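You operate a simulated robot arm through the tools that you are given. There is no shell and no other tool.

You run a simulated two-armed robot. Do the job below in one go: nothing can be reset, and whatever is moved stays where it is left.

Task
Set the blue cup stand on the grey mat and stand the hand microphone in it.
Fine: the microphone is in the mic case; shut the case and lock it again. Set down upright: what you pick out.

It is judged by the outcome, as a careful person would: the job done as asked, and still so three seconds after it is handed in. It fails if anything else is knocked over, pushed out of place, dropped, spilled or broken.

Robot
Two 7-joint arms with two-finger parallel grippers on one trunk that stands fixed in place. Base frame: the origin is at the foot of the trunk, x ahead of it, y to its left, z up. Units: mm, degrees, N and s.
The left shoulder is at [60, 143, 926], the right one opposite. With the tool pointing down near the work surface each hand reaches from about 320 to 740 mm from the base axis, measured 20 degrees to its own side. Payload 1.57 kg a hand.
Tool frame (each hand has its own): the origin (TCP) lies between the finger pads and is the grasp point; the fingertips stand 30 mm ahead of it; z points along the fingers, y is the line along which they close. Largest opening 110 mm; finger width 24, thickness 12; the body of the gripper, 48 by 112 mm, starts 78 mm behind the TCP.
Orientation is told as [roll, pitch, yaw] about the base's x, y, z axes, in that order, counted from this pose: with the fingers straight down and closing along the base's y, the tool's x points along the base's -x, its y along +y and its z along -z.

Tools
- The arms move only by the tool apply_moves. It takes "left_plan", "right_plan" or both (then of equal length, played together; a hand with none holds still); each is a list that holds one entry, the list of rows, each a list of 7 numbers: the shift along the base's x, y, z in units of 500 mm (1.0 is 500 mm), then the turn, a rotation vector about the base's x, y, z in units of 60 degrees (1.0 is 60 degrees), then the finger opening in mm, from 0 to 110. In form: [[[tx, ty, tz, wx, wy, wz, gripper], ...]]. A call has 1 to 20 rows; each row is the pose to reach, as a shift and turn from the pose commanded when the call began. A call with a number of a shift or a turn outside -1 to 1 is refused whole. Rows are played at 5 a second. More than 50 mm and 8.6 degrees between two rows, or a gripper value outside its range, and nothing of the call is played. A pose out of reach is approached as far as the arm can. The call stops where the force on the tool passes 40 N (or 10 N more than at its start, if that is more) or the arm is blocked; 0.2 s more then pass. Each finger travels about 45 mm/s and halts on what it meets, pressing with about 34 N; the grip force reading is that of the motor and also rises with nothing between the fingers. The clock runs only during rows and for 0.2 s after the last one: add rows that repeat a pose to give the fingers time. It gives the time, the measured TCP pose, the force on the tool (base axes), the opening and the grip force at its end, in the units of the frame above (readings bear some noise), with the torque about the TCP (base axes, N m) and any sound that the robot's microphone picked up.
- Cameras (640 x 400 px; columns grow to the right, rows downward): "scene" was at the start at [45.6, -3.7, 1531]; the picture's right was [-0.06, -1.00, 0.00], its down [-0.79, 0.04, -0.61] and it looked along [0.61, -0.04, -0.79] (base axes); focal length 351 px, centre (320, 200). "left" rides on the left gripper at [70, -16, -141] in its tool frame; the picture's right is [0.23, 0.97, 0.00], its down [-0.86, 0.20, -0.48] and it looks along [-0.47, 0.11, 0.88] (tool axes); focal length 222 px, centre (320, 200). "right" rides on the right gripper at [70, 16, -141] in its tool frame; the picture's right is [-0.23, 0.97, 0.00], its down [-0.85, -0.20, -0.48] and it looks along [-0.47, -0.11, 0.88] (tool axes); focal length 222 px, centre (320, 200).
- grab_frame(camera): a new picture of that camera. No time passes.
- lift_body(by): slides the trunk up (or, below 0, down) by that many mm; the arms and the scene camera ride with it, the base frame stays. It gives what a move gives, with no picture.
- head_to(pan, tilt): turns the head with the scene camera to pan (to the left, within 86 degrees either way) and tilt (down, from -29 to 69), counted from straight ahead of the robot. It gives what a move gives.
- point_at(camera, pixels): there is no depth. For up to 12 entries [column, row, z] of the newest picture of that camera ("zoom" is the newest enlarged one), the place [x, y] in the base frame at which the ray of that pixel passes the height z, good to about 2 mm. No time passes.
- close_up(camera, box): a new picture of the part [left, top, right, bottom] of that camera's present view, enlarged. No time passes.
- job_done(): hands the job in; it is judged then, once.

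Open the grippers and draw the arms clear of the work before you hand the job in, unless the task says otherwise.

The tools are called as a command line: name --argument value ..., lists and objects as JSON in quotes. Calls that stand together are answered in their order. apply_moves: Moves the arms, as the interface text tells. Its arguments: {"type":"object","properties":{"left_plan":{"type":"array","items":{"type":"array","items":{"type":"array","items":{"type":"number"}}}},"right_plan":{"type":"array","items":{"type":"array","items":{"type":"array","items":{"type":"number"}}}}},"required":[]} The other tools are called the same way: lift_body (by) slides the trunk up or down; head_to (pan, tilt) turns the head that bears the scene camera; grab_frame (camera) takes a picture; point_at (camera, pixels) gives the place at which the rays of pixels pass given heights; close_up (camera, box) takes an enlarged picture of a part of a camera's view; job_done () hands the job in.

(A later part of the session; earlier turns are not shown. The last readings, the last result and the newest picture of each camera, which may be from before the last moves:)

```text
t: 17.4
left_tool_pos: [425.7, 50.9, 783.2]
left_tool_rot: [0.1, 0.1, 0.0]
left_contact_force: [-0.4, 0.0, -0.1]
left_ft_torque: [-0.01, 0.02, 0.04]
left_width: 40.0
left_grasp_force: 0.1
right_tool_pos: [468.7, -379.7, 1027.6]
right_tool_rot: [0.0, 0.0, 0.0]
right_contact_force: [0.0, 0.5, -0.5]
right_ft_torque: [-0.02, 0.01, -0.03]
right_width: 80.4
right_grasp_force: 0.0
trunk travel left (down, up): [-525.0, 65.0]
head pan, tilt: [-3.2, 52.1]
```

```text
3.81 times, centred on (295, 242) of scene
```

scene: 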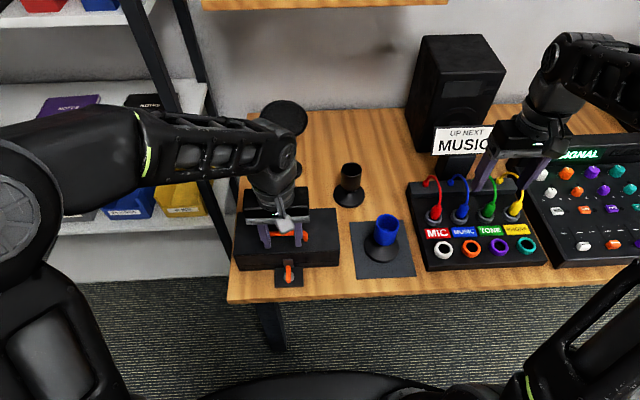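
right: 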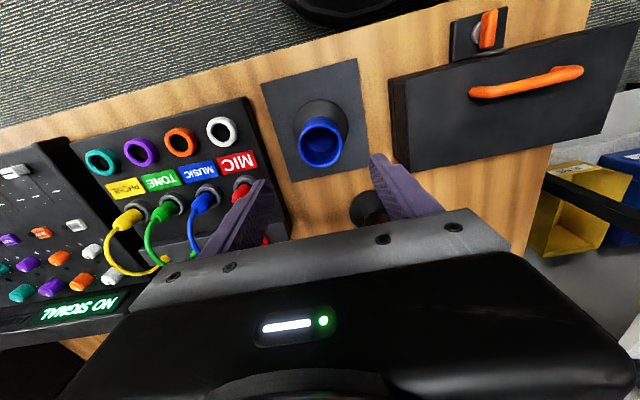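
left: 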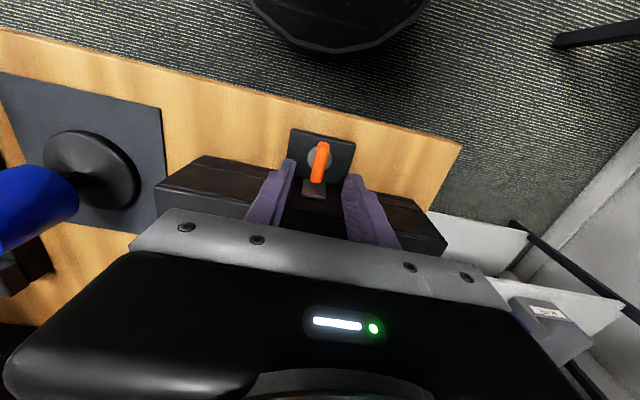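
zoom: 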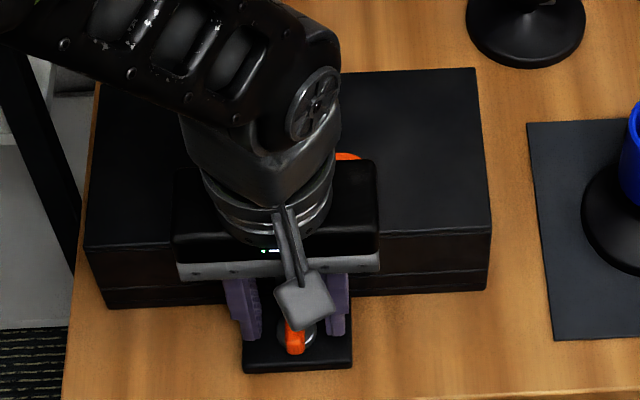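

The fingers straddle the lever with nothing touched. I close on it.

apply_moves --left_plan '[[[0, 0, 0, 0, 0, 0, 25], [0, 0, 0, 0, 0, 0, 10], [0, 0, 0, 0, 0, 0, 5], [0, 0, 0, 0, 0, 0, 5], [0, 0, 0, 0, 0, 0, 5]]]'

close_up --camera "left" --box '[270, 110, 370, 210]'

```text
t: 18.6
left_tool_pos: [424.4, 49.4, 783.9]
left_tool_rot: [0.0, 0.1, -0.1]
left_contact_force: [-1.0, -4.5, -2.5]
left_ft_torque: [-0.12, -0.17, 0.01]
left_width: 11.7
left_grasp_force: 29.9
right_tool_pos: [469.3, -378.6, 1027.6]
right_tool_rot: [0.0, -0.1, -0.1]
right_contact_force: [0.6, -0.6, 0.5]
right_ft_torque: [0.01, 0.02, 0.01]
right_width: 80.0
right_grasp_force: 0.1
trunk travel left (down, up): [-525.0, 65.0]
head pan, tilt: [-3.2, 52.1]
```

```text
4.00 times, centred on (320, 160) of left
```

zoom: 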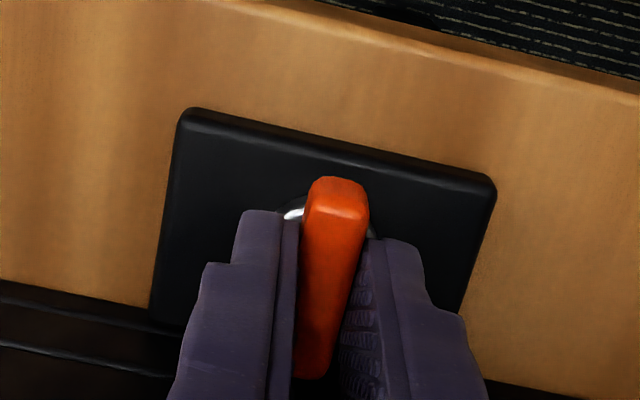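

The lever is held (11.7 mm). I try turning it 16° counter-clockwise and read the torque.

apply_moves --left_plan '[[[0, 0, 0, 0, 0, 0.07, 5], [0, 0, 0, 0, 0, 0.14, 5], [0, 0, 0, 0, 0, 0.2, 5], [0, 0, 0, 0, 0, 0.27, 5], [0, 0, 0, 0, 0, 0.27, 5]]]'

close_up --camera "left" --box '[270, 110, 370, 210]'

close_up --camera "scene" --box '[240, 190, 350, 295]'

```text
t: 19.8
left_tool_pos: [425.1, 49.9, 783.7]
left_tool_rot: [0.0, 0.1, 16.1]
left_contact_force: [-8.4, -16.0, -4.9]
left_ft_torque: [-0.56, 0.82, -1.18]
left_width: 18.6
left_grasp_force: 32.9
right_tool_pos: [468.2, -379.6, 1026.8]
right_tool_rot: [0.0, 0.0, -0.2]
right_contact_force: [-0.3, 0.5, 0.1]
right_ft_torque: [-0.03, 0.0, -0.01]
right_width: 79.9
right_grasp_force: 0.1
trunk travel left (down, up): [-525.0, 65.0]
head pan, tilt: [-3.2, 52.1]
```

```text
4.00 times, centred on (320, 160) of left
```

zoom: 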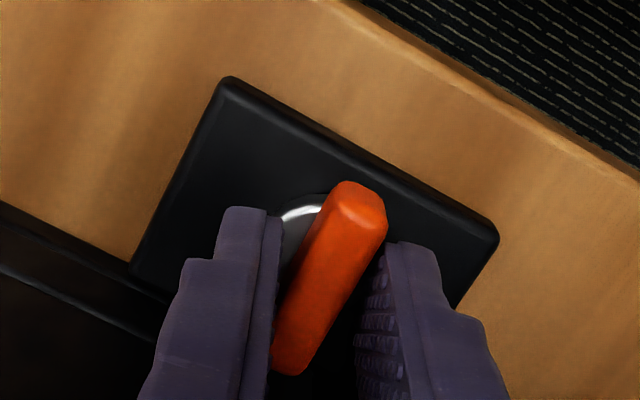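

```text
3.81 times, centred on (295, 242) of scene
```

zoom: 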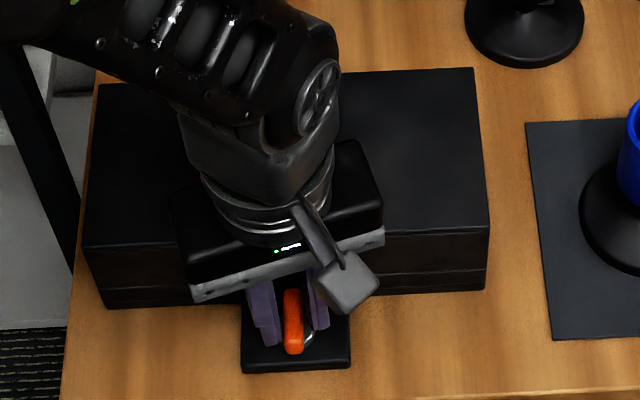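

The lever stayed put and the fingers were forced apart (18.6 mm, −1.2 N m), so counter-clockwise is blocked. I turn back and try clockwise.

apply_moves --left_plan '[[[0, 0, 0, 0, 0, -0.1, 5], [0, 0, 0, 0, 0, -0.2, 5], [0, 0, 0, 0, 0, -0.27, 5], [0, 0, 0, 0, 0, -0.27, 5]]]'

apply_moves --left_plan '[[[0, 0, 0, 0, 0, -0.05, 5], [0, 0, 0, 0, 0, -0.1, 5], [0, 0, 0, 0, 0, -0.15, 5], [0, 0, 0, 0, 0, -0.2, 5], [0, 0, 0, 0, 0, -0.2, 5]]]'

close_up --camera "left" --box '[270, 110, 370, 210]'

close_up --camera "scene" --box '[240, 190, 350, 295]'

```text
t: 20.8
left_tool_pos: [425.9, 50.6, 784.0]
left_tool_rot: [-0.1, -0.1, -0.1]
left_contact_force: [-5.5, -19.3, -13.0]
left_ft_torque: [-0.42, -0.69, 0.03]
left_width: 11.9
left_grasp_force: 29.2
right_tool_pos: [468.5, -380.7, 1027.2]
right_tool_rot: [0.1, -0.1, -0.1]
right_contact_force: [0.1, -0.2, -0.2]
right_ft_torque: [-0.03, 0.0, 0.0]
right_width: 80.1
right_grasp_force: 0.0
trunk travel left (down, up): [-525.0, 65.0]
head pan, tilt: [-3.2, 52.1]
```

```text
t: 22.0
left_tool_pos: [427.0, 49.0, 783.2]
left_tool_rot: [-0.1, -0.1, -12.2]
left_contact_force: [-4.2, -22.0, -4.3]
left_ft_torque: [-0.58, -0.26, 0.04]
left_width: 11.8
left_grasp_force: 29.3
right_tool_pos: [467.5, -380.6, 1028.5]
right_tool_rot: [0.1, 0.0, -0.1]
right_contact_force: [-0.3, -0.6, -0.4]
right_ft_torque: [0.0, -0.01, 0.04]
right_width: 80.1
right_grasp_force: 0.2
trunk travel left (down, up): [-525.0, 65.0]
head pan, tilt: [-3.2, 52.1]
```

```text
4.00 times, centred on (320, 160) of left
```

zoom: 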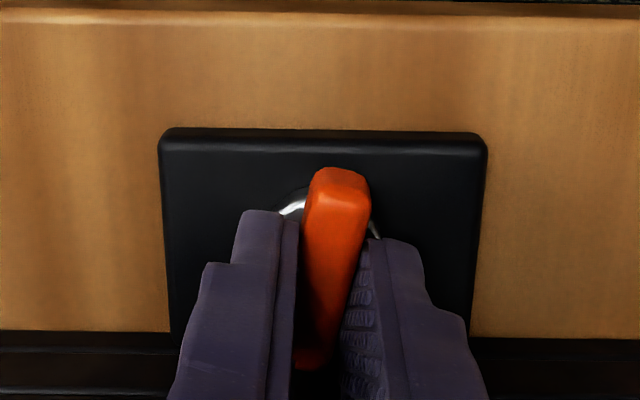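

```text
3.81 times, centred on (295, 242) of scene
```

zoom: 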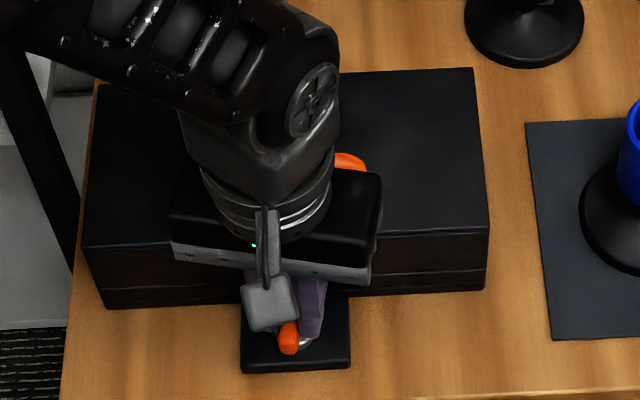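

Clockwise, the lever follows freely (0.04 N m). There is a 22 N sideways load, so I ease 2 mm toward −y while turning on to about −48°.

apply_moves --left_plan '[[[0, -0.002, 0, 0, 0, -0.02, 5], [0, -0.004, 0, 0, 0, -0.12, 5], [0, -0.004, 0, 0, 0, -0.24, 5], [0, -0.004, 0, 0, 0, -0.36, 5], [0, -0.004, 0, 0, 0, -0.48, 5], [0, -0.004, 0, 0, 0, -0.6, 5], [0, -0.004, 0, 0, 0, -0.6, 5]]]'

close_up --camera "left" --box '[270, 110, 370, 210]'

close_up --camera "scene" --box '[240, 190, 350, 295]'

```text
t: 23.6
left_tool_pos: [427.1, 48.5, 783.1]
left_tool_rot: [0.0, 0.0, -48.2]
left_contact_force: [-1.2, -12.2, 11.3]
left_ft_torque: [-0.42, 0.09, -0.01]
left_width: 12.2
left_grasp_force: 29.4
right_tool_pos: [468.8, -379.7, 1028.7]
right_tool_rot: [0.2, -0.1, -0.1]
right_contact_force: [0.3, -0.5, 0.0]
right_ft_torque: [0.02, -0.02, -0.02]
right_width: 80.2
right_grasp_force: 0.0
trunk travel left (down, up): [-525.0, 65.0]
head pan, tilt: [-3.2, 52.1]
```

```text
4.00 times, centred on (320, 160) of left
```

zoom: 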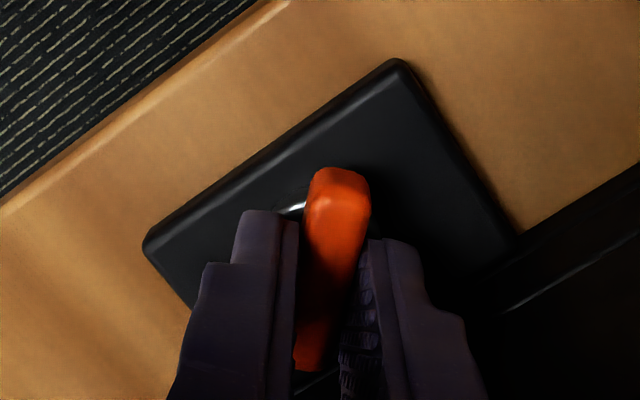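

```text
3.81 times, centred on (295, 242) of scene
```

zoom: 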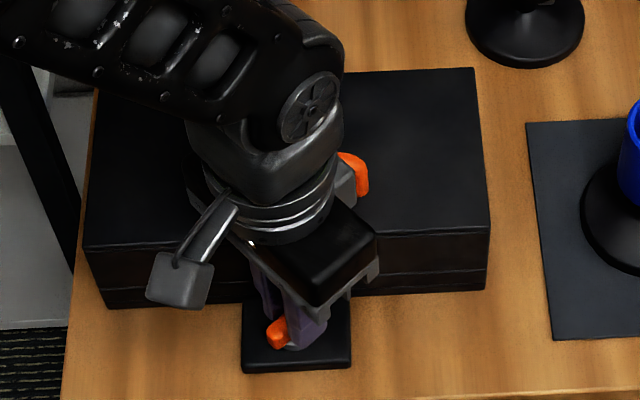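

It follows well (now −48°). I turn on towards −90°, watching the torque.

apply_moves --left_plan '[[[0, -0.002, 0, 0, 0, -0.12, 5], [0, -0.002, 0, 0, 0, -0.24, 5], [0, -0.002, 0, 0, 0, -0.36, 5], [0, -0.002, 0, 0, 0, -0.48, 5], [0, -0.002, 0, 0, 0, -0.6, 5], [0, -0.002, 0, 0, 0, -0.69, 5], [0, -0.002, 0, 0, 0, -0.69, 5]]]'

close_up --camera "left" --box '[270, 110, 370, 210]'

close_up --camera "scene" --box '[240, 190, 350, 295]'

```text
t: 25.2
left_tool_pos: [425.4, 48.7, 783.7]
left_tool_rot: [0.0, 0.0, -89.5]
left_contact_force: [-3.2, -6.9, 10.3]
left_ft_torque: [0.13, 0.07, 0.02]
left_width: 11.8
left_grasp_force: 29.6
right_tool_pos: [469.3, -379.6, 1028.4]
right_tool_rot: [0.1, 0.0, 0.0]
right_contact_force: [0.3, 0.3, 0.0]
right_ft_torque: [-0.02, -0.01, 0.01]
right_width: 80.0
right_grasp_force: 0.1
trunk travel left (down, up): [-525.0, 65.0]
head pan, tilt: [-3.2, 52.1]
```

```text
4.00 times, centred on (320, 160) of left
```

zoom: 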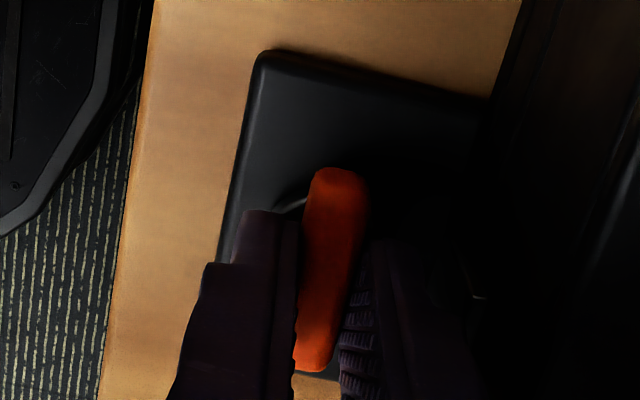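

```text
3.81 times, centred on (295, 242) of scene
```

zoom: 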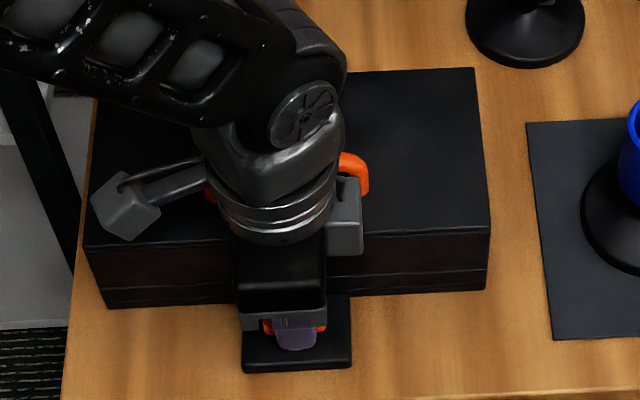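

The lever is at −90°. I loosen to 16 mm (the far finger is close to the hasp) and lift straight up.

apply_moves --left_plan '[[[-0.001, 0, 0, 0, 0, 0, 14], [-0.002, 0, 0, 0, 0, 0, 16], [-0.002, 0, 0, 0, 0, 0, 16], [-0.002, 0, 0.02, 0, 0, 0, 16], [-0.002, 0, 0.05, 0, 0, 0, 16], [-0.002, 0, 0.12, 0, 0, 0, 30], [-0.002, 0, 0.2, 0, 0, 0, 50], [-0.002, 0, 0.28, 0, 0, 0, 50], [-0.002, 0, 0.36, 0, 0, 0, 50], [-0.002, 0, 0.36, 0, 0, 0, 50]]]'

grab_frame --camera "left"

grab_frame --camera "scene"

close_up --camera "scene" --box '[240, 190, 350, 295]'

```text
t: 27.4
left_tool_pos: [424.9, 46.3, 963.9]
left_tool_rot: [0.0, -0.1, -89.6]
left_contact_force: [0.0, 0.9, -0.1]
left_ft_torque: [0.01, 0.01, -0.02]
left_width: 50.0
left_grasp_force: 0.1
right_tool_pos: [468.1, -378.7, 1029.0]
right_tool_rot: [0.0, 0.0, 0.0]
right_contact_force: [0.5, -0.5, 0.7]
right_ft_torque: [-0.01, -0.02, 0.0]
right_width: 79.9
right_grasp_force: 0.0
trunk travel left (down, up): [-525.0, 65.0]
head pan, tilt: [-3.2, 52.1]
```

```text
taken
```

left: 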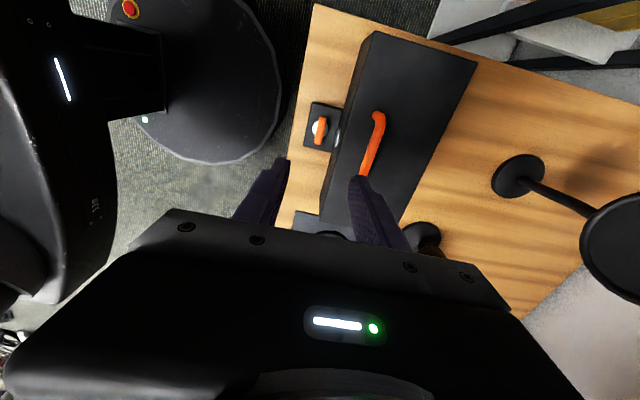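

```text
taken
```

scene: 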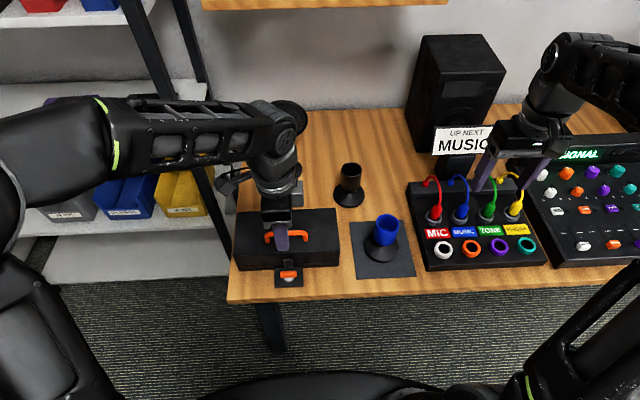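

```text
3.81 times, centred on (295, 242) of scene
```

zoom: 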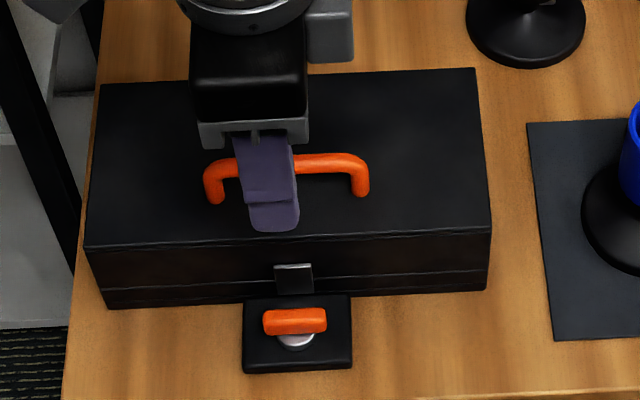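

The lever now lies across and the case has not shifted. I measure the handle bar's height from both views (scene zoom (225,170); left (379,122)).

point_at --camera "zoom" --pixels '[[225, 168, 830], [225, 168, 840], [225, 168, 850], [340, 161, 830], [340, 161, 840], [340, 161, 850], [216, 200, 818], [361, 193, 818], [205, 185, 840], [369, 180, 840]]'

close_up --camera "left" --box '[300, 80, 430, 190]'

```text
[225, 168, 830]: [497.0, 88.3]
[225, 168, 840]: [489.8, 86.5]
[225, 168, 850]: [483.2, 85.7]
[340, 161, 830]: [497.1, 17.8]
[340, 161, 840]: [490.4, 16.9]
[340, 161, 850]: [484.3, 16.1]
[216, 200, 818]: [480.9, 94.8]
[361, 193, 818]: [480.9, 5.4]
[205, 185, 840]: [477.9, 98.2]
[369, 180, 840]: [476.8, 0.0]
```

```text
3.64 times, centred on (365, 135) of left
```

zoom: 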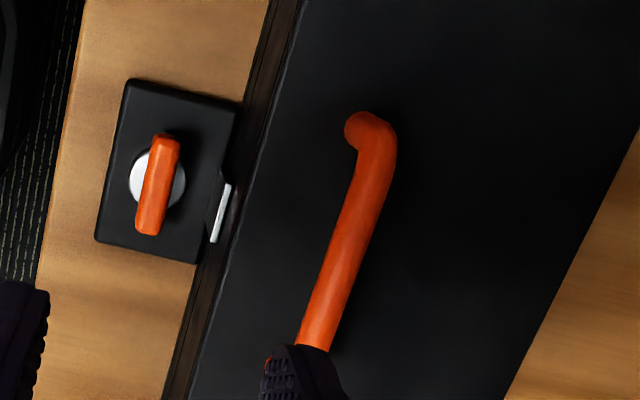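

point_at --camera "zoom" --pixels '[[375, 160, 830], [375, 160, 840], [375, 160, 850], [340, 260, 830], [340, 260, 840], [340, 260, 850], [355, 130, 818], [350, 112, 818], [283, 25, 817], [638, 140, 735]]'

```text
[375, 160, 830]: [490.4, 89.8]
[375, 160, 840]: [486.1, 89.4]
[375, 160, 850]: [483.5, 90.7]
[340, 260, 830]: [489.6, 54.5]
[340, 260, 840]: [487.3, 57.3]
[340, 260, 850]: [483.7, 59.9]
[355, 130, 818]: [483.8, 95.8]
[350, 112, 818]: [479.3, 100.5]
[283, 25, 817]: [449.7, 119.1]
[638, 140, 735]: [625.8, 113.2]
```

The bar's centre is at x≈484, z≈849, y 5–95. Before lifting the lid I check the round-headed stand behind the case for clearance.

point_at --camera "left" --pixels '[[518, 176, 740], [640, 245, 850], [640, 245, 900], [640, 245, 950], [588, 212, 850], [588, 212, 900], [588, 212, 950]]'

point_at --camera "scene" --pixels '[[287, 172, 740], [298, 168, 740], [285, 120, 850], [285, 120, 900], [285, 120, 950]]'

close_up --camera "scene" --box '[230, 80, 350, 200]'

```text
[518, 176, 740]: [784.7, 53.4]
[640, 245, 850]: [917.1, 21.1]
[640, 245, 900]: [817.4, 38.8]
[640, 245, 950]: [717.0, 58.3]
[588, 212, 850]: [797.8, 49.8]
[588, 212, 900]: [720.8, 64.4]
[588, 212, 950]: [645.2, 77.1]
```

```text
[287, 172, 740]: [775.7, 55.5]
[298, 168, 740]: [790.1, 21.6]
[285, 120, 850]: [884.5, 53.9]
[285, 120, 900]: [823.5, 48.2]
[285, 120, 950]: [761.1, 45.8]
```

```text
3.33 times, centred on (290, 140) of scene
```

zoom: 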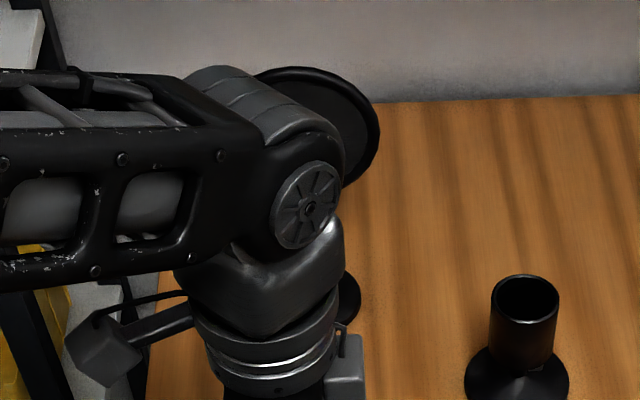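

The round-headed stand is at x≈780, well behind. I bring the left hand above the bar at (484, 72, 905).

apply_moves --left_plan '[[[0.06, 0.02, 0, 0, 0, 0, 50], [0.118, 0.05, -0.02, 0, 0, 0, 50], [0.118, 0.052, -0.08, 0, 0, 0, 44], [0.118, 0.052, -0.118, 0, 0, 0, 44], [0.118, 0.052, -0.118, 0, 0, 0, 44]]]'

grab_frame --camera "left"

close_up --camera "scene" --box '[230, 170, 350, 290]'

```text
t: 28.6
left_tool_pos: [483.1, 75.0, 903.6]
left_tool_rot: [-0.1, 0.1, -89.4]
left_contact_force: [0.5, -0.2, -0.1]
left_ft_torque: [0.01, -0.03, 0.03]
left_width: 44.0
left_grasp_force: 0.0
right_tool_pos: [468.7, -379.3, 1029.0]
right_tool_rot: [0.0, 0.0, 0.0]
right_contact_force: [-0.2, 0.2, 0.3]
right_ft_torque: [0.01, 0.01, 0.01]
right_width: 79.7
right_grasp_force: 0.1
trunk travel left (down, up): [-525.0, 65.0]
head pan, tilt: [-3.2, 52.1]
```

```text
taken
```

left: 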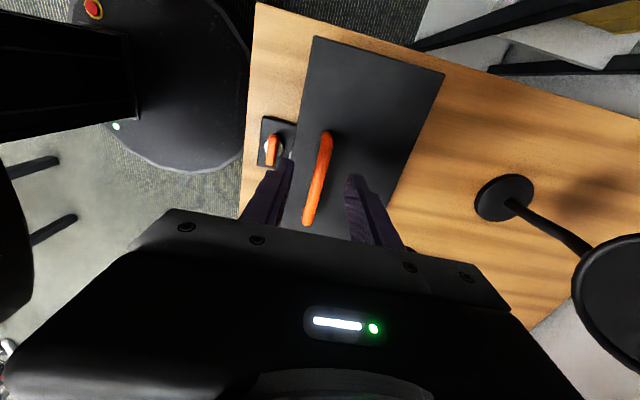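

```text
3.33 times, centred on (290, 230) of scene
```

zoom: 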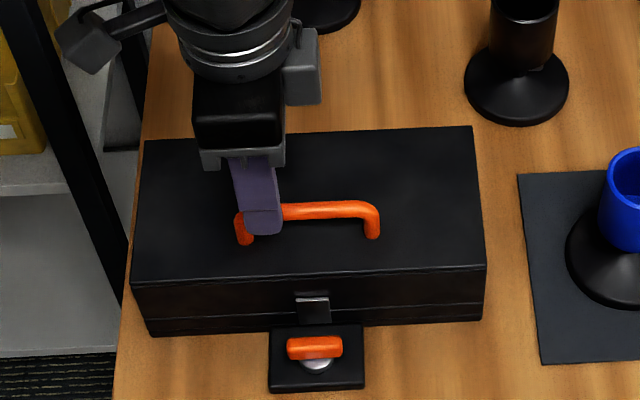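

I verify the bar's line in this view (centre line near (323,150) and (310,210)) at z 848.

point_at --camera "left" --pixels '[[324, 145, 848], [317, 180, 848], [310, 212, 848], [326, 132, 848], [307, 224, 848]]'

```text
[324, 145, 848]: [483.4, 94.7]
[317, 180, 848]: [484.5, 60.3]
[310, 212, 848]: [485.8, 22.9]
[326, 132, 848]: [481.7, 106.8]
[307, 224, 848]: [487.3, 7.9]
```

Bar at x≈484.5. I go down to TCP z≈860 (tips 830, above the lid at 817) at y 68 and close on the bar.

apply_moves --left_plan '[[[0.002, -0.008, -0.03, 0, 0, 0, 44], [0.002, -0.014, -0.06, 0, 0, 0, 44], [0.002, -0.014, -0.088, 0, 0, 0, 44], [0.002, -0.014, -0.088, 0, 0, 0, 30], [0.002, -0.014, -0.088, 0, 0, 0, 15], [0.002, -0.014, -0.088, 0, 0, 0, 5], [0.002, -0.014, -0.088, 0, 0, 0, 5], [0.002, -0.014, -0.088, 0, 0, 0, 5]]]'

close_up --camera "left" --box '[240, 100, 400, 230]'

close_up --camera "scene" --box '[230, 170, 350, 290]'

```text
t: 30.4
left_tool_pos: [485.3, 67.6, 860.7]
left_tool_rot: [0.0, 0.0, -89.5]
left_contact_force: [1.4, 0.5, -1.7]
left_ft_torque: [0.02, -0.01, -0.54]
left_width: 11.7
left_grasp_force: 29.4
right_tool_pos: [469.4, -378.7, 1028.9]
right_tool_rot: [-0.1, 0.0, 0.0]
right_contact_force: [-0.9, 0.1, 0.3]
right_ft_torque: [0.0, 0.04, 0.0]
right_width: 79.9
right_grasp_force: 0.0
trunk travel left (down, up): [-525.0, 65.0]
head pan, tilt: [-3.2, 52.1]
```

```text
3.08 times, centred on (320, 165) of left
```

zoom: 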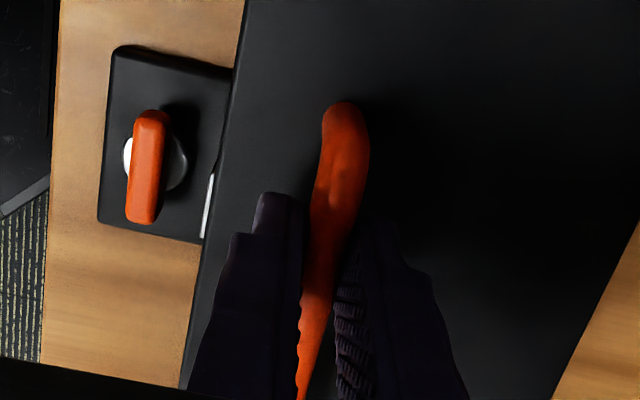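

```text
3.33 times, centred on (290, 230) of scene
```

zoom: 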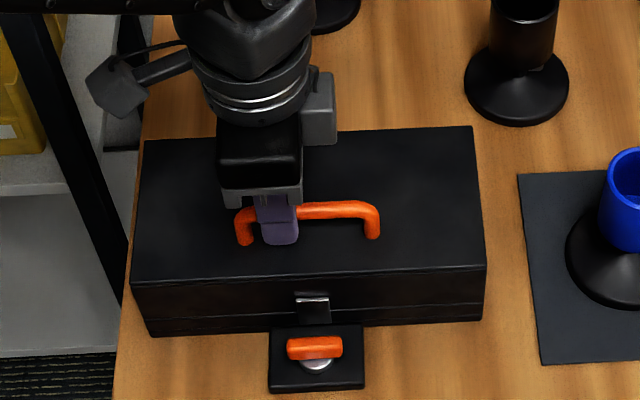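

The bar is held (11.7 mm). I lift the lid along the hinge arc, first 15°, and read the force.

apply_moves --left_plan '[[[0.0078, 0, 0.008, 0, 0, 0, 5], [0.0158, 0, 0.0154, 0, 0, 0, 5], [0.024, 0, 0.0225, 0, 0, 0, 5], [0.033, 0, 0.029, 0, 0, 0, 5], [0.042, 0, 0.0355, 0, 0, 0, 5], [0.0514, 0, 0.0416, 0, 0, 0, 5], [0.0514, 0, 0.0416, 0, 0, 0, 5]]]'

close_up --camera "scene" --box '[230, 170, 350, 290]'

```text
t: 32.0
left_tool_pos: [511.1, 67.0, 882.2]
left_tool_rot: [0.1, 0.0, -89.5]
left_contact_force: [-4.5, 0.6, 3.8]
left_ft_torque: [-0.12, 0.12, -0.69]
left_width: 11.6
left_grasp_force: 29.4
right_tool_pos: [468.1, -379.6, 1028.7]
right_tool_rot: [0.0, 0.1, 0.0]
right_contact_force: [-0.3, 0.1, -0.1]
right_ft_torque: [0.01, -0.01, 0.02]
right_width: 79.9
right_grasp_force: 0.1
trunk travel left (down, up): [-525.0, 65.0]
head pan, tilt: [-3.2, 52.1]
```

```text
3.33 times, centred on (290, 230) of scene
```

zoom: 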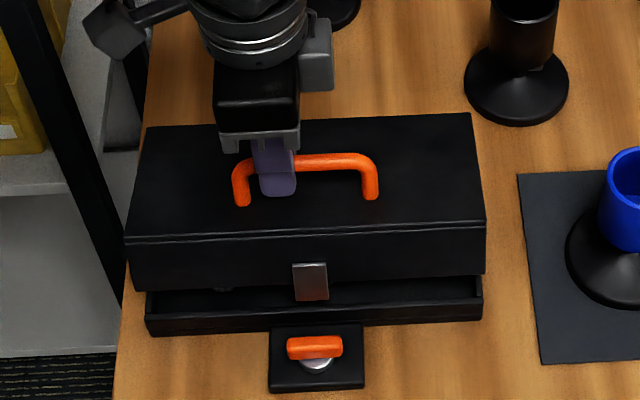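

The lid rises freely (about 5 N). I carry on along the arc to 45°.

apply_moves --left_plan '[[[0.0192, 0, 0.0108, 0, 0, 0, 5], [0.0394, 0, 0.0198, 0, 0, 0, 5], [0.0602, 0, 0.027, 0, 0, 0, 5], [0.0816, 0, 0.0324, 0, 0, 0, 5], [0.1036, 0, 0.036, 0, 0, 0, 5], [0.1256, 0, 0.0376, 0, 0, 0, 5], [0.1256, 0, 0.0376, 0, 0, 0, 5]]]'

grab_frame --camera "scene"

close_up --camera "scene" --box '[230, 170, 350, 290]'

```text
t: 33.6
left_tool_pos: [570.9, 67.2, 898.7]
left_tool_rot: [0.0, 0.0, -89.5]
left_contact_force: [-1.7, -2.0, 2.5]
left_ft_torque: [-0.25, 0.04, -0.7]
left_width: 12.0
left_grasp_force: 29.4
right_tool_pos: [468.8, -378.8, 1027.3]
right_tool_rot: [0.0, 0.0, 0.0]
right_contact_force: [0.0, 0.2, 0.3]
right_ft_torque: [-0.04, 0.02, 0.02]
right_width: 79.9
right_grasp_force: 0.1
trunk travel left (down, up): [-525.0, 65.0]
head pan, tilt: [-3.2, 52.1]
```

```text
taken
```

scene: 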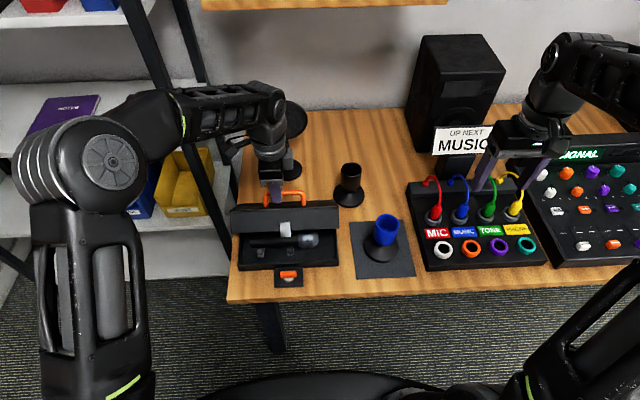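

```text
3.33 times, centred on (290, 230) of scene
```

zoom: 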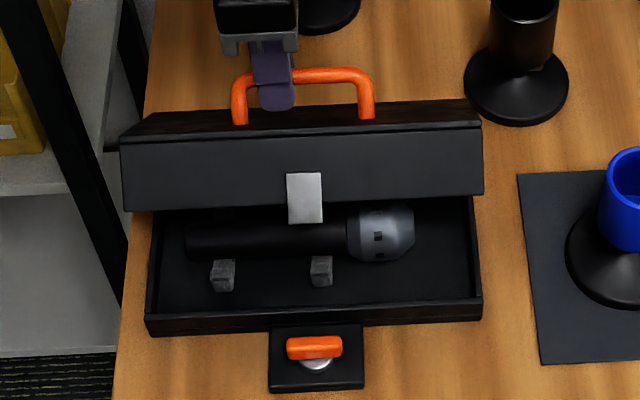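

The microphone lies along y on two cradles, head to the right (−y). I open further along the arc to 70° and read the load.

apply_moves --left_plan '[[[0.022, 0, -0.0004, 0, 0, 0, 5], [0.044, 0, -0.0028, 0, 0, 0, 5], [0.0656, 0, -0.0068, 0, 0, 0, 5], [0.087, 0, -0.013, 0, 0, 0, 5], [0.1076, 0, -0.0208, 0, 0, 0, 5], [0.1076, 0, -0.0208, 0, 0, 0, 5]]]'

close_up --camera "scene" --box '[230, 150, 370, 290]'

```text
t: 35.0
left_tool_pos: [626.1, 67.9, 889.4]
left_tool_rot: [0.0, 0.0, -89.5]
left_contact_force: [-0.9, -1.9, -1.0]
left_ft_torque: [-0.34, 0.03, -0.68]
left_width: 12.1
left_grasp_force: 29.2
right_tool_pos: [468.9, -379.7, 1029.3]
right_tool_rot: [0.0, 0.0, 0.0]
right_contact_force: [0.4, -0.3, -0.1]
right_ft_torque: [0.01, -0.02, 0.0]
right_width: 80.0
right_grasp_force: 0.1
trunk travel left (down, up): [-525.0, 65.0]
head pan, tilt: [-3.2, 52.1]
```

```text
2.86 times, centred on (300, 220) of scene
```

zoom: 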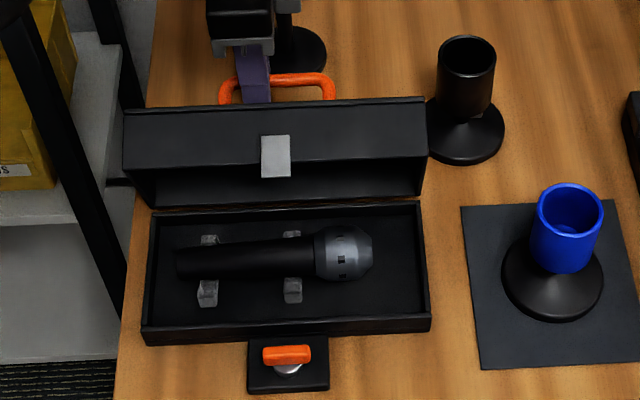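

The mic is now fully visible. I continue to about 95°, looking for a stop or a change of the load.

apply_moves --left_plan '[[[0.0198, 0, -0.0096, 0, 0, 0, 5], [0.0388, 0, -0.021, 0, 0, 0, 5], [0.0566, 0, -0.034, 0, 0, 0, 5], [0.0734, 0, -0.0484, 0, 0, 0, 5], [0.0888, 0, -0.0642, 0, 0, 0, 5], [0.0888, 0, -0.0642, 0, 0, 0, 5]]]'

close_up --camera "scene" --box '[230, 150, 370, 290]'

```text
t: 36.4
left_tool_pos: [672.4, 65.9, 856.3]
left_tool_rot: [-0.1, -0.1, -89.6]
left_contact_force: [0.1, -1.5, -1.9]
left_ft_torque: [-0.23, -0.03, -0.7]
left_width: 12.2
left_grasp_force: 29.3
right_tool_pos: [469.3, -379.4, 1028.5]
right_tool_rot: [0.0, -0.1, 0.0]
right_contact_force: [-0.2, 0.4, 0.4]
right_ft_torque: [0.01, -0.03, -0.02]
right_width: 80.0
right_grasp_force: 0.0
trunk travel left (down, up): [-525.0, 65.0]
head pan, tilt: [-3.2, 52.1]
```

```text
2.86 times, centred on (300, 220) of scene
```

zoom: 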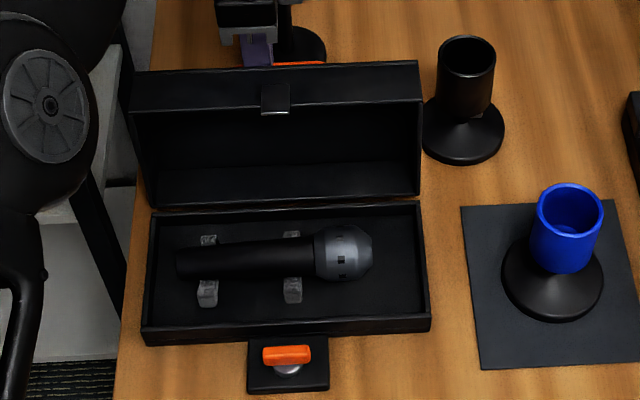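

Still light and no stop. I go on slowly to about 107°.

apply_moves --left_plan '[[[0.007, 0, -0.0084, 0, 0, 0, 5], [0.0138, 0, -0.0172, 0, 0, 0, 5], [0.0202, 0, -0.0262, 0, 0, 0, 5], [0.0262, 0, -0.0356, 0, 0, 0, 5], [0.0285, 0, -0.0394, 0, 0, 0, 5], [0.0285, 0, -0.0394, 0, 0, 0, 5]]]'

close_up --camera "scene" --box '[230, 130, 370, 290]'

grab_frame --camera "left"

```text
t: 37.8
left_tool_pos: [684.3, 68.1, 839.0]
left_tool_rot: [0.1, -0.1, -89.6]
left_contact_force: [-7.1, 3.7, 25.5]
left_ft_torque: [-0.34, 3.45, -2.61]
left_width: 11.5
left_grasp_force: 28.7
right_tool_pos: [466.2, -378.9, 1030.1]
right_tool_rot: [0.0, -0.1, 0.0]
right_contact_force: [-0.4, 0.1, -0.1]
right_ft_torque: [0.01, -0.04, 0.0]
right_width: 79.9
right_grasp_force: 0.1
trunk travel left (down, up): [-525.0, 65.0]
head pan, tilt: [-3.2, 52.1]
```

```text
2.50 times, centred on (300, 210) of scene
```

zoom: 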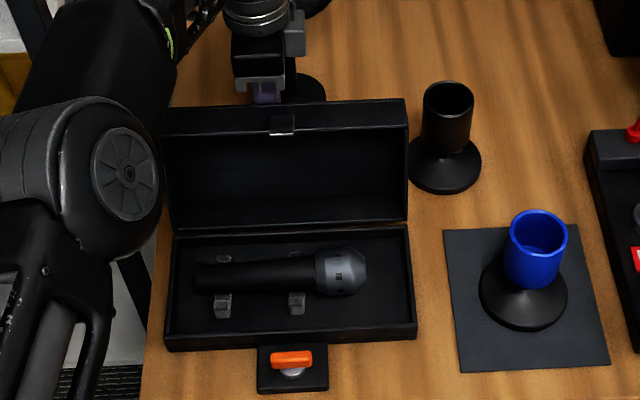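

```text
taken
```

left: 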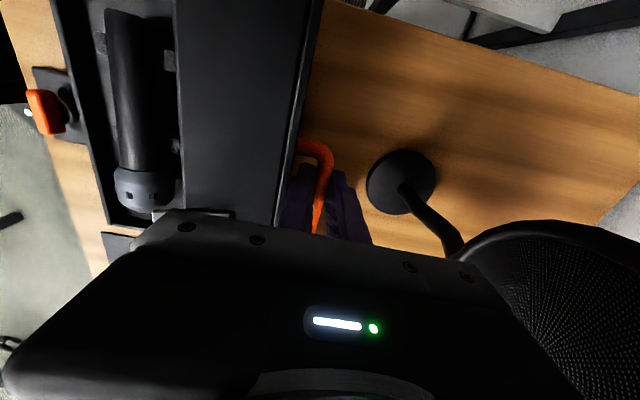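

A 25 N push and a 3.4 N m torque appeared: the lid is at a stop, or its front edge touches the inner finger. I back off along the arc to about 97°.

apply_moves --left_plan '[[[-0.007, 0, 0.0095, 0, 0, 0, 5], [-0.014, 0, 0.0195, 0, 0, 0, 5], [-0.024, 0, 0.0344, 0, 0, 0, 5], [-0.024, 0, 0.0344, 0, 0, 0, 5]]]'

close_up --camera "left" --box '[200, 100, 400, 250]'

close_up --camera "scene" --box '[240, 130, 350, 240]'

```text
t: 38.8
left_tool_pos: [675.0, 67.9, 854.4]
left_tool_rot: [0.0, 0.0, -89.4]
left_contact_force: [7.8, -0.8, -1.6]
left_ft_torque: [0.52, -0.24, -0.66]
left_width: 12.2
left_grasp_force: 28.6
right_tool_pos: [469.7, -378.5, 1028.7]
right_tool_rot: [0.0, 0.0, 0.0]
right_contact_force: [-0.7, -0.3, 0.3]
right_ft_torque: [0.01, 0.02, 0.02]
right_width: 80.1
right_grasp_force: 0.1
trunk travel left (down, up): [-525.0, 65.0]
head pan, tilt: [-3.2, 52.1]
```

```text
2.67 times, centred on (300, 175) of left
```

zoom: 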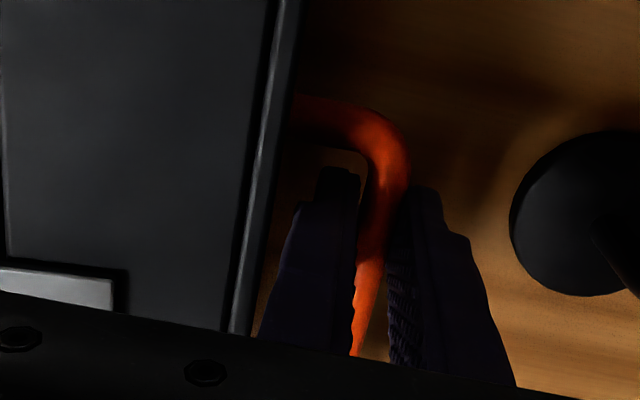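

```text
3.64 times, centred on (295, 185) of scene
```

zoom: 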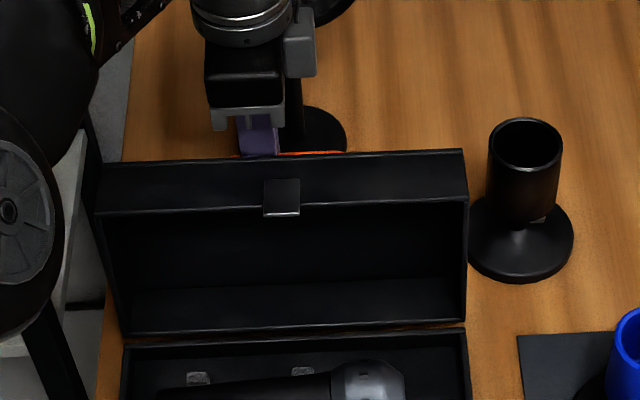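

The left view shows the inner finger between bar and lid with a small gap. I loosen the grip to 17 mm to see whether the lid stays or leans.

apply_moves --left_plan '[[[0, 0, 0, 0, 0, 0, 13], [0, 0, 0, 0, 0, 0, 15], [0, 0, 0, 0, 0, 0, 17], [0, 0, 0, 0, 0, 0, 17], [0, 0, 0, 0, 0, 0, 17]]]'

close_up --camera "left" --box '[200, 100, 400, 250]'

```text
t: 40.0
left_tool_pos: [674.6, 66.8, 854.8]
left_tool_rot: [0.0, 0.0, -89.4]
left_contact_force: [1.2, 0.0, -0.3]
left_ft_torque: [0.01, 0.02, 0.01]
left_width: 15.8
left_grasp_force: 0.1
right_tool_pos: [467.9, -377.6, 1028.5]
right_tool_rot: [0.0, 0.1, 0.1]
right_contact_force: [0.9, 0.1, -0.7]
right_ft_torque: [0.0, 0.03, -0.01]
right_width: 79.8
right_grasp_force: 0.0
trunk travel left (down, up): [-525.0, 65.0]
head pan, tilt: [-3.2, 52.1]
```

```text
2.67 times, centred on (300, 175) of left
```

zoom: 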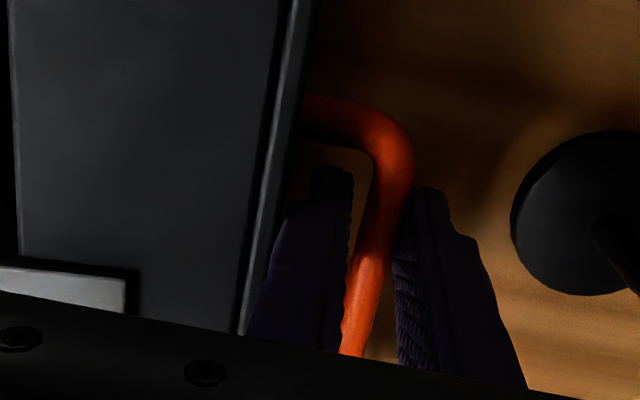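

The lid leans back only lightly with no stop found yet, so I keep hold of it with the left hand and do the microphone with the right. I grip the bar again and look at the mic.

apply_moves --left_plan '[[[0, 0, 0, 0, 0, 0, 10], [0, 0, 0, 0, 0, 0, 5], [0, 0, 0, 0, 0, 0, 5]]]'

grab_frame --camera "scene"

close_up --camera "scene" --box '[235, 205, 345, 295]'

```text
t: 40.8
left_tool_pos: [673.8, 66.6, 854.9]
left_tool_rot: [0.2, 0.1, -89.4]
left_contact_force: [9.1, 0.6, 3.8]
left_ft_torque: [-0.07, -0.12, -0.69]
left_width: 11.9
left_grasp_force: 28.8
right_tool_pos: [469.8, -377.9, 1028.1]
right_tool_rot: [0.0, 0.0, 0.0]
right_contact_force: [0.0, -0.9, 0.6]
right_ft_torque: [-0.01, -0.01, 0.0]
right_width: 80.1
right_grasp_force: 0.1
trunk travel left (down, up): [-525.0, 65.0]
head pan, tilt: [-3.2, 52.1]
```

```text
taken
```

scene: 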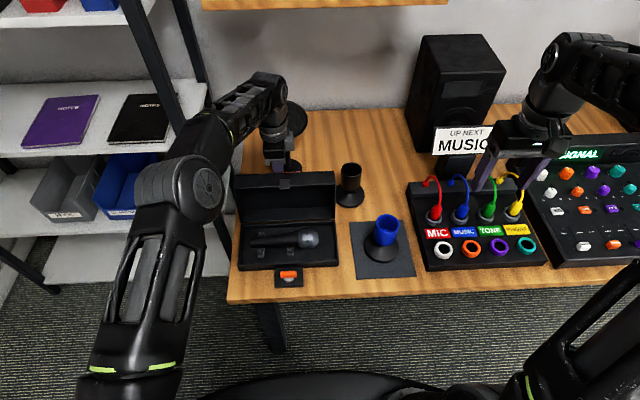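

```text
4.44 times, centred on (290, 250) of scene
```

zoom: 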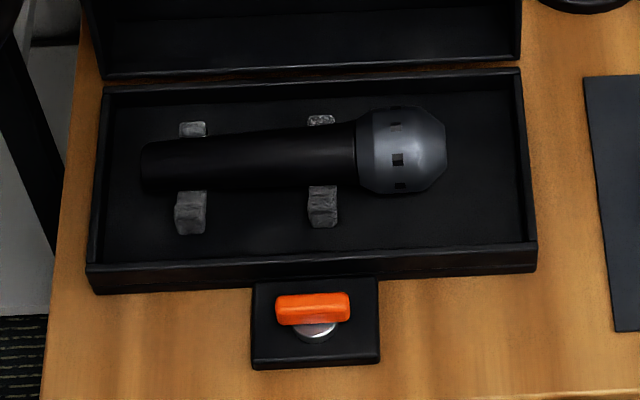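

The mic handle runs from zoom (140,165) to the head at (448,150). I bring the right hand over the case, turning it to yaw −60° on the way, then look.

apply_moves --right_plan '[[[0, 0.06, 0, 0, 0, -0.083, 80], [0, 0.12, 0, 0, 0, -0.166, 80], [0, 0.18, 0, 0, 0, -0.25, 80], [0, 0.24, 0, 0, 0, -0.333, 80], [0, 0.3, 0, 0, 0, -0.416, 80], [0, 0.36, 0, 0, 0, -0.5, 80], [0, 0.42, 0, 0, 0, -0.583, 70], [0, 0.48, 0, 0, 0, -0.666, 70], [0, 0.54, 0, 0, 0, -0.75, 70], [0, 0.6, 0, 0, 0, -0.833, 70], [0, 0.66, 0, 0, 0, -0.916, 70], [0, 0.72, 0, 0, 0, -1.0, 70], [0, 0.72, 0, 0, 0, -1.0, 70]]]'

grab_frame --camera "right"

grab_frame --camera "scene"

```text
t: 43.6
left_tool_pos: [675.8, 68.1, 854.6]
left_tool_rot: [0.2, -0.1, -89.5]
left_contact_force: [20.2, 1.4, 12.9]
left_ft_torque: [0.03, -0.36, -0.71]
left_width: 12.0
left_grasp_force: 29.4
right_tool_pos: [471.0, -18.6, 1028.0]
right_tool_rot: [0.0, 0.0, -60.1]
right_contact_force: [-1.1, -0.1, 0.9]
right_ft_torque: [0.01, -0.01, -0.02]
right_width: 69.9
right_grasp_force: 0.0
trunk travel left (down, up): [-525.0, 65.0]
head pan, tilt: [-3.2, 52.1]
```

```text
taken
```

right: 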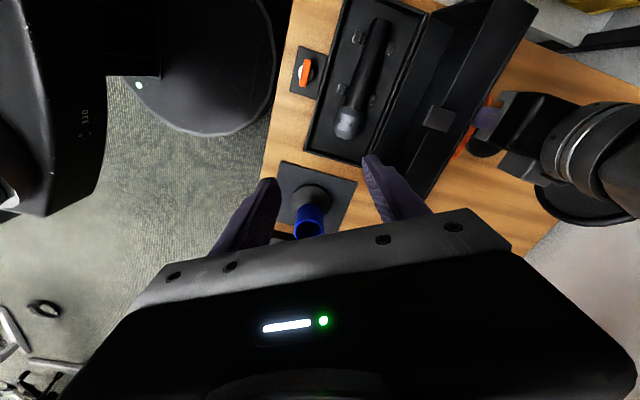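

```text
taken
```

scene: 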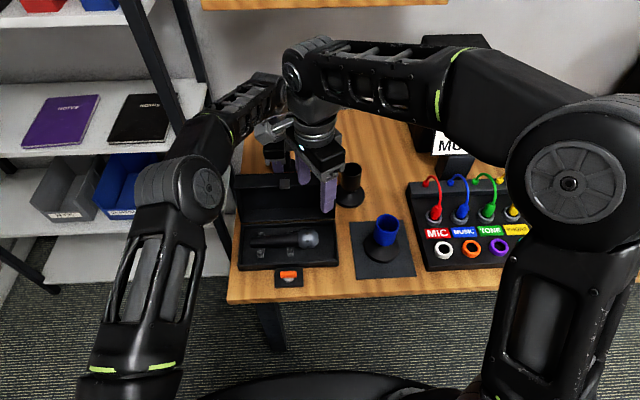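

The left hand's load crept up to 24 N along the lid's radius, so I ease it outward 1.5 mm while the right hand turns to −90° and moves above the mic.

apply_moves --right_plan '[[[0.01, 0.02, -0.02, 0, 0, -0.1, 70], [0.02, 0.04, -0.04, 0, 0, -0.2, 70], [0.03, 0.06, -0.06, 0, 0, -0.3, 70], [0.04, 0.08, -0.08, 0, 0, -0.4, 70], [0.05, 0.08, -0.1, 0, 0, -0.498, 70], [0.06, 0.08, -0.12, 0, 0, -0.498, 70], [0.06, 0.08, -0.12, 0, 0, -0.498, 70]]]' --left_plan '[[[0.0012, 0, 0.001, 0, 0, 0, 5], [0.0024, 0, 0.002, 0, 0, 0, 5], [0.0024, 0, 0.002, 0, 0, 0, 5], [0.0024, 0, 0.002, 0, 0, 0, 5], [0.0024, 0, 0.002, 0, 0, 0, 5], [0.0024, 0, 0.002, 0, 0, 0, 5], [0.0024, 0, 0.002, 0, 0, 0, 5]]]'

grab_frame --camera "right"

grab_frame --camera "scene"

```text
t: 44.4
left_tool_pos: [675.7, 67.1, 855.5]
left_tool_rot: [0.0, -0.5, -89.3]
left_contact_force: [4.8, -3.7, -2.3]
left_ft_torque: [0.47, -0.2, -0.72]
left_width: 12.2
left_grasp_force: 29.6
right_tool_pos: [481.8, 6.5, 1002.5]
right_tool_rot: [-0.1, -0.1, -76.3]
right_contact_force: [-1.3, -3.0, -0.2]
right_ft_torque: [0.52, -0.28, 0.13]
right_width: 70.0
right_grasp_force: 0.0
trunk travel left (down, up): [-525.0, 65.0]
head pan, tilt: [-3.2, 52.1]
stopped in row 4 (right hand): the force on the tool passed its limit at 71 N (the readings are from after the stop); the commanded pose is now the measured one
```

```text
taken
```

right: 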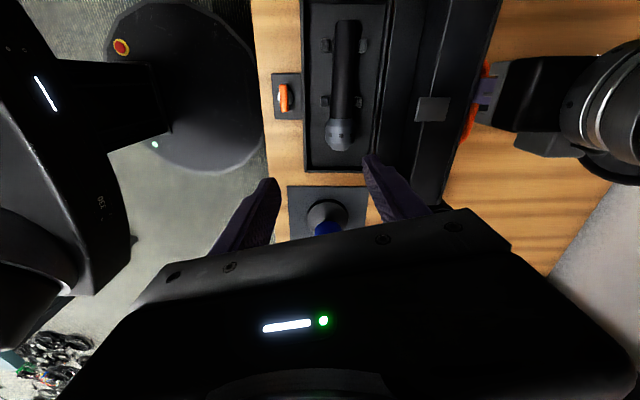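

```text
taken
```

scene: 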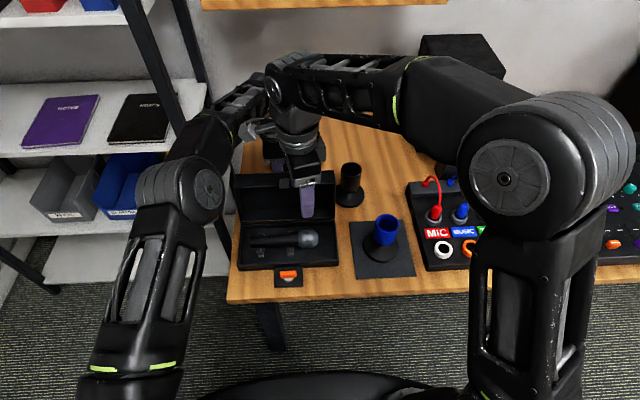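

The right hand met something (71 N) and stopped; likely its camera block touched the left arm. I enlarge the area to see before moving.

close_up --camera "scene" --box '[190, 40, 350, 200]'

grab_frame --camera "left"

```text
2.50 times, centred on (270, 120) of scene
```

zoom: 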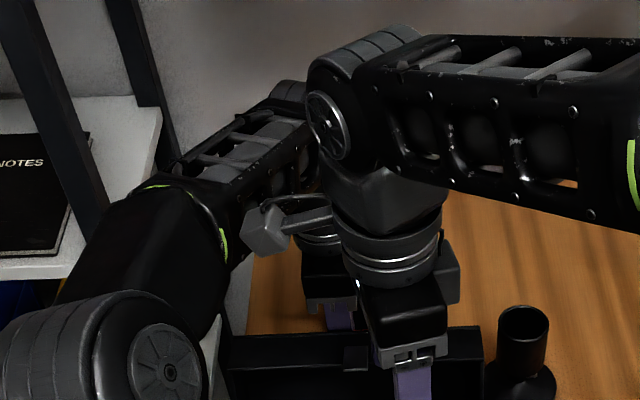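

```text
taken
```

left: 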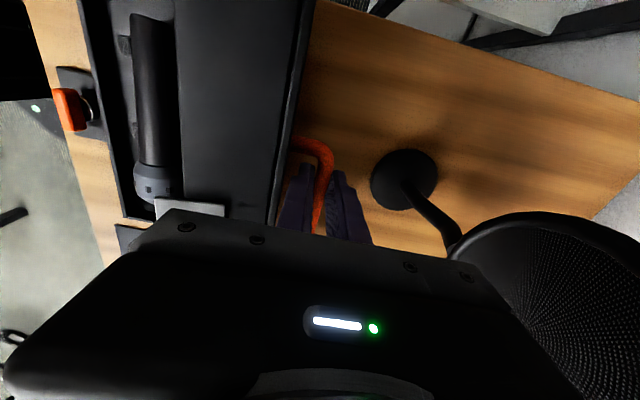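

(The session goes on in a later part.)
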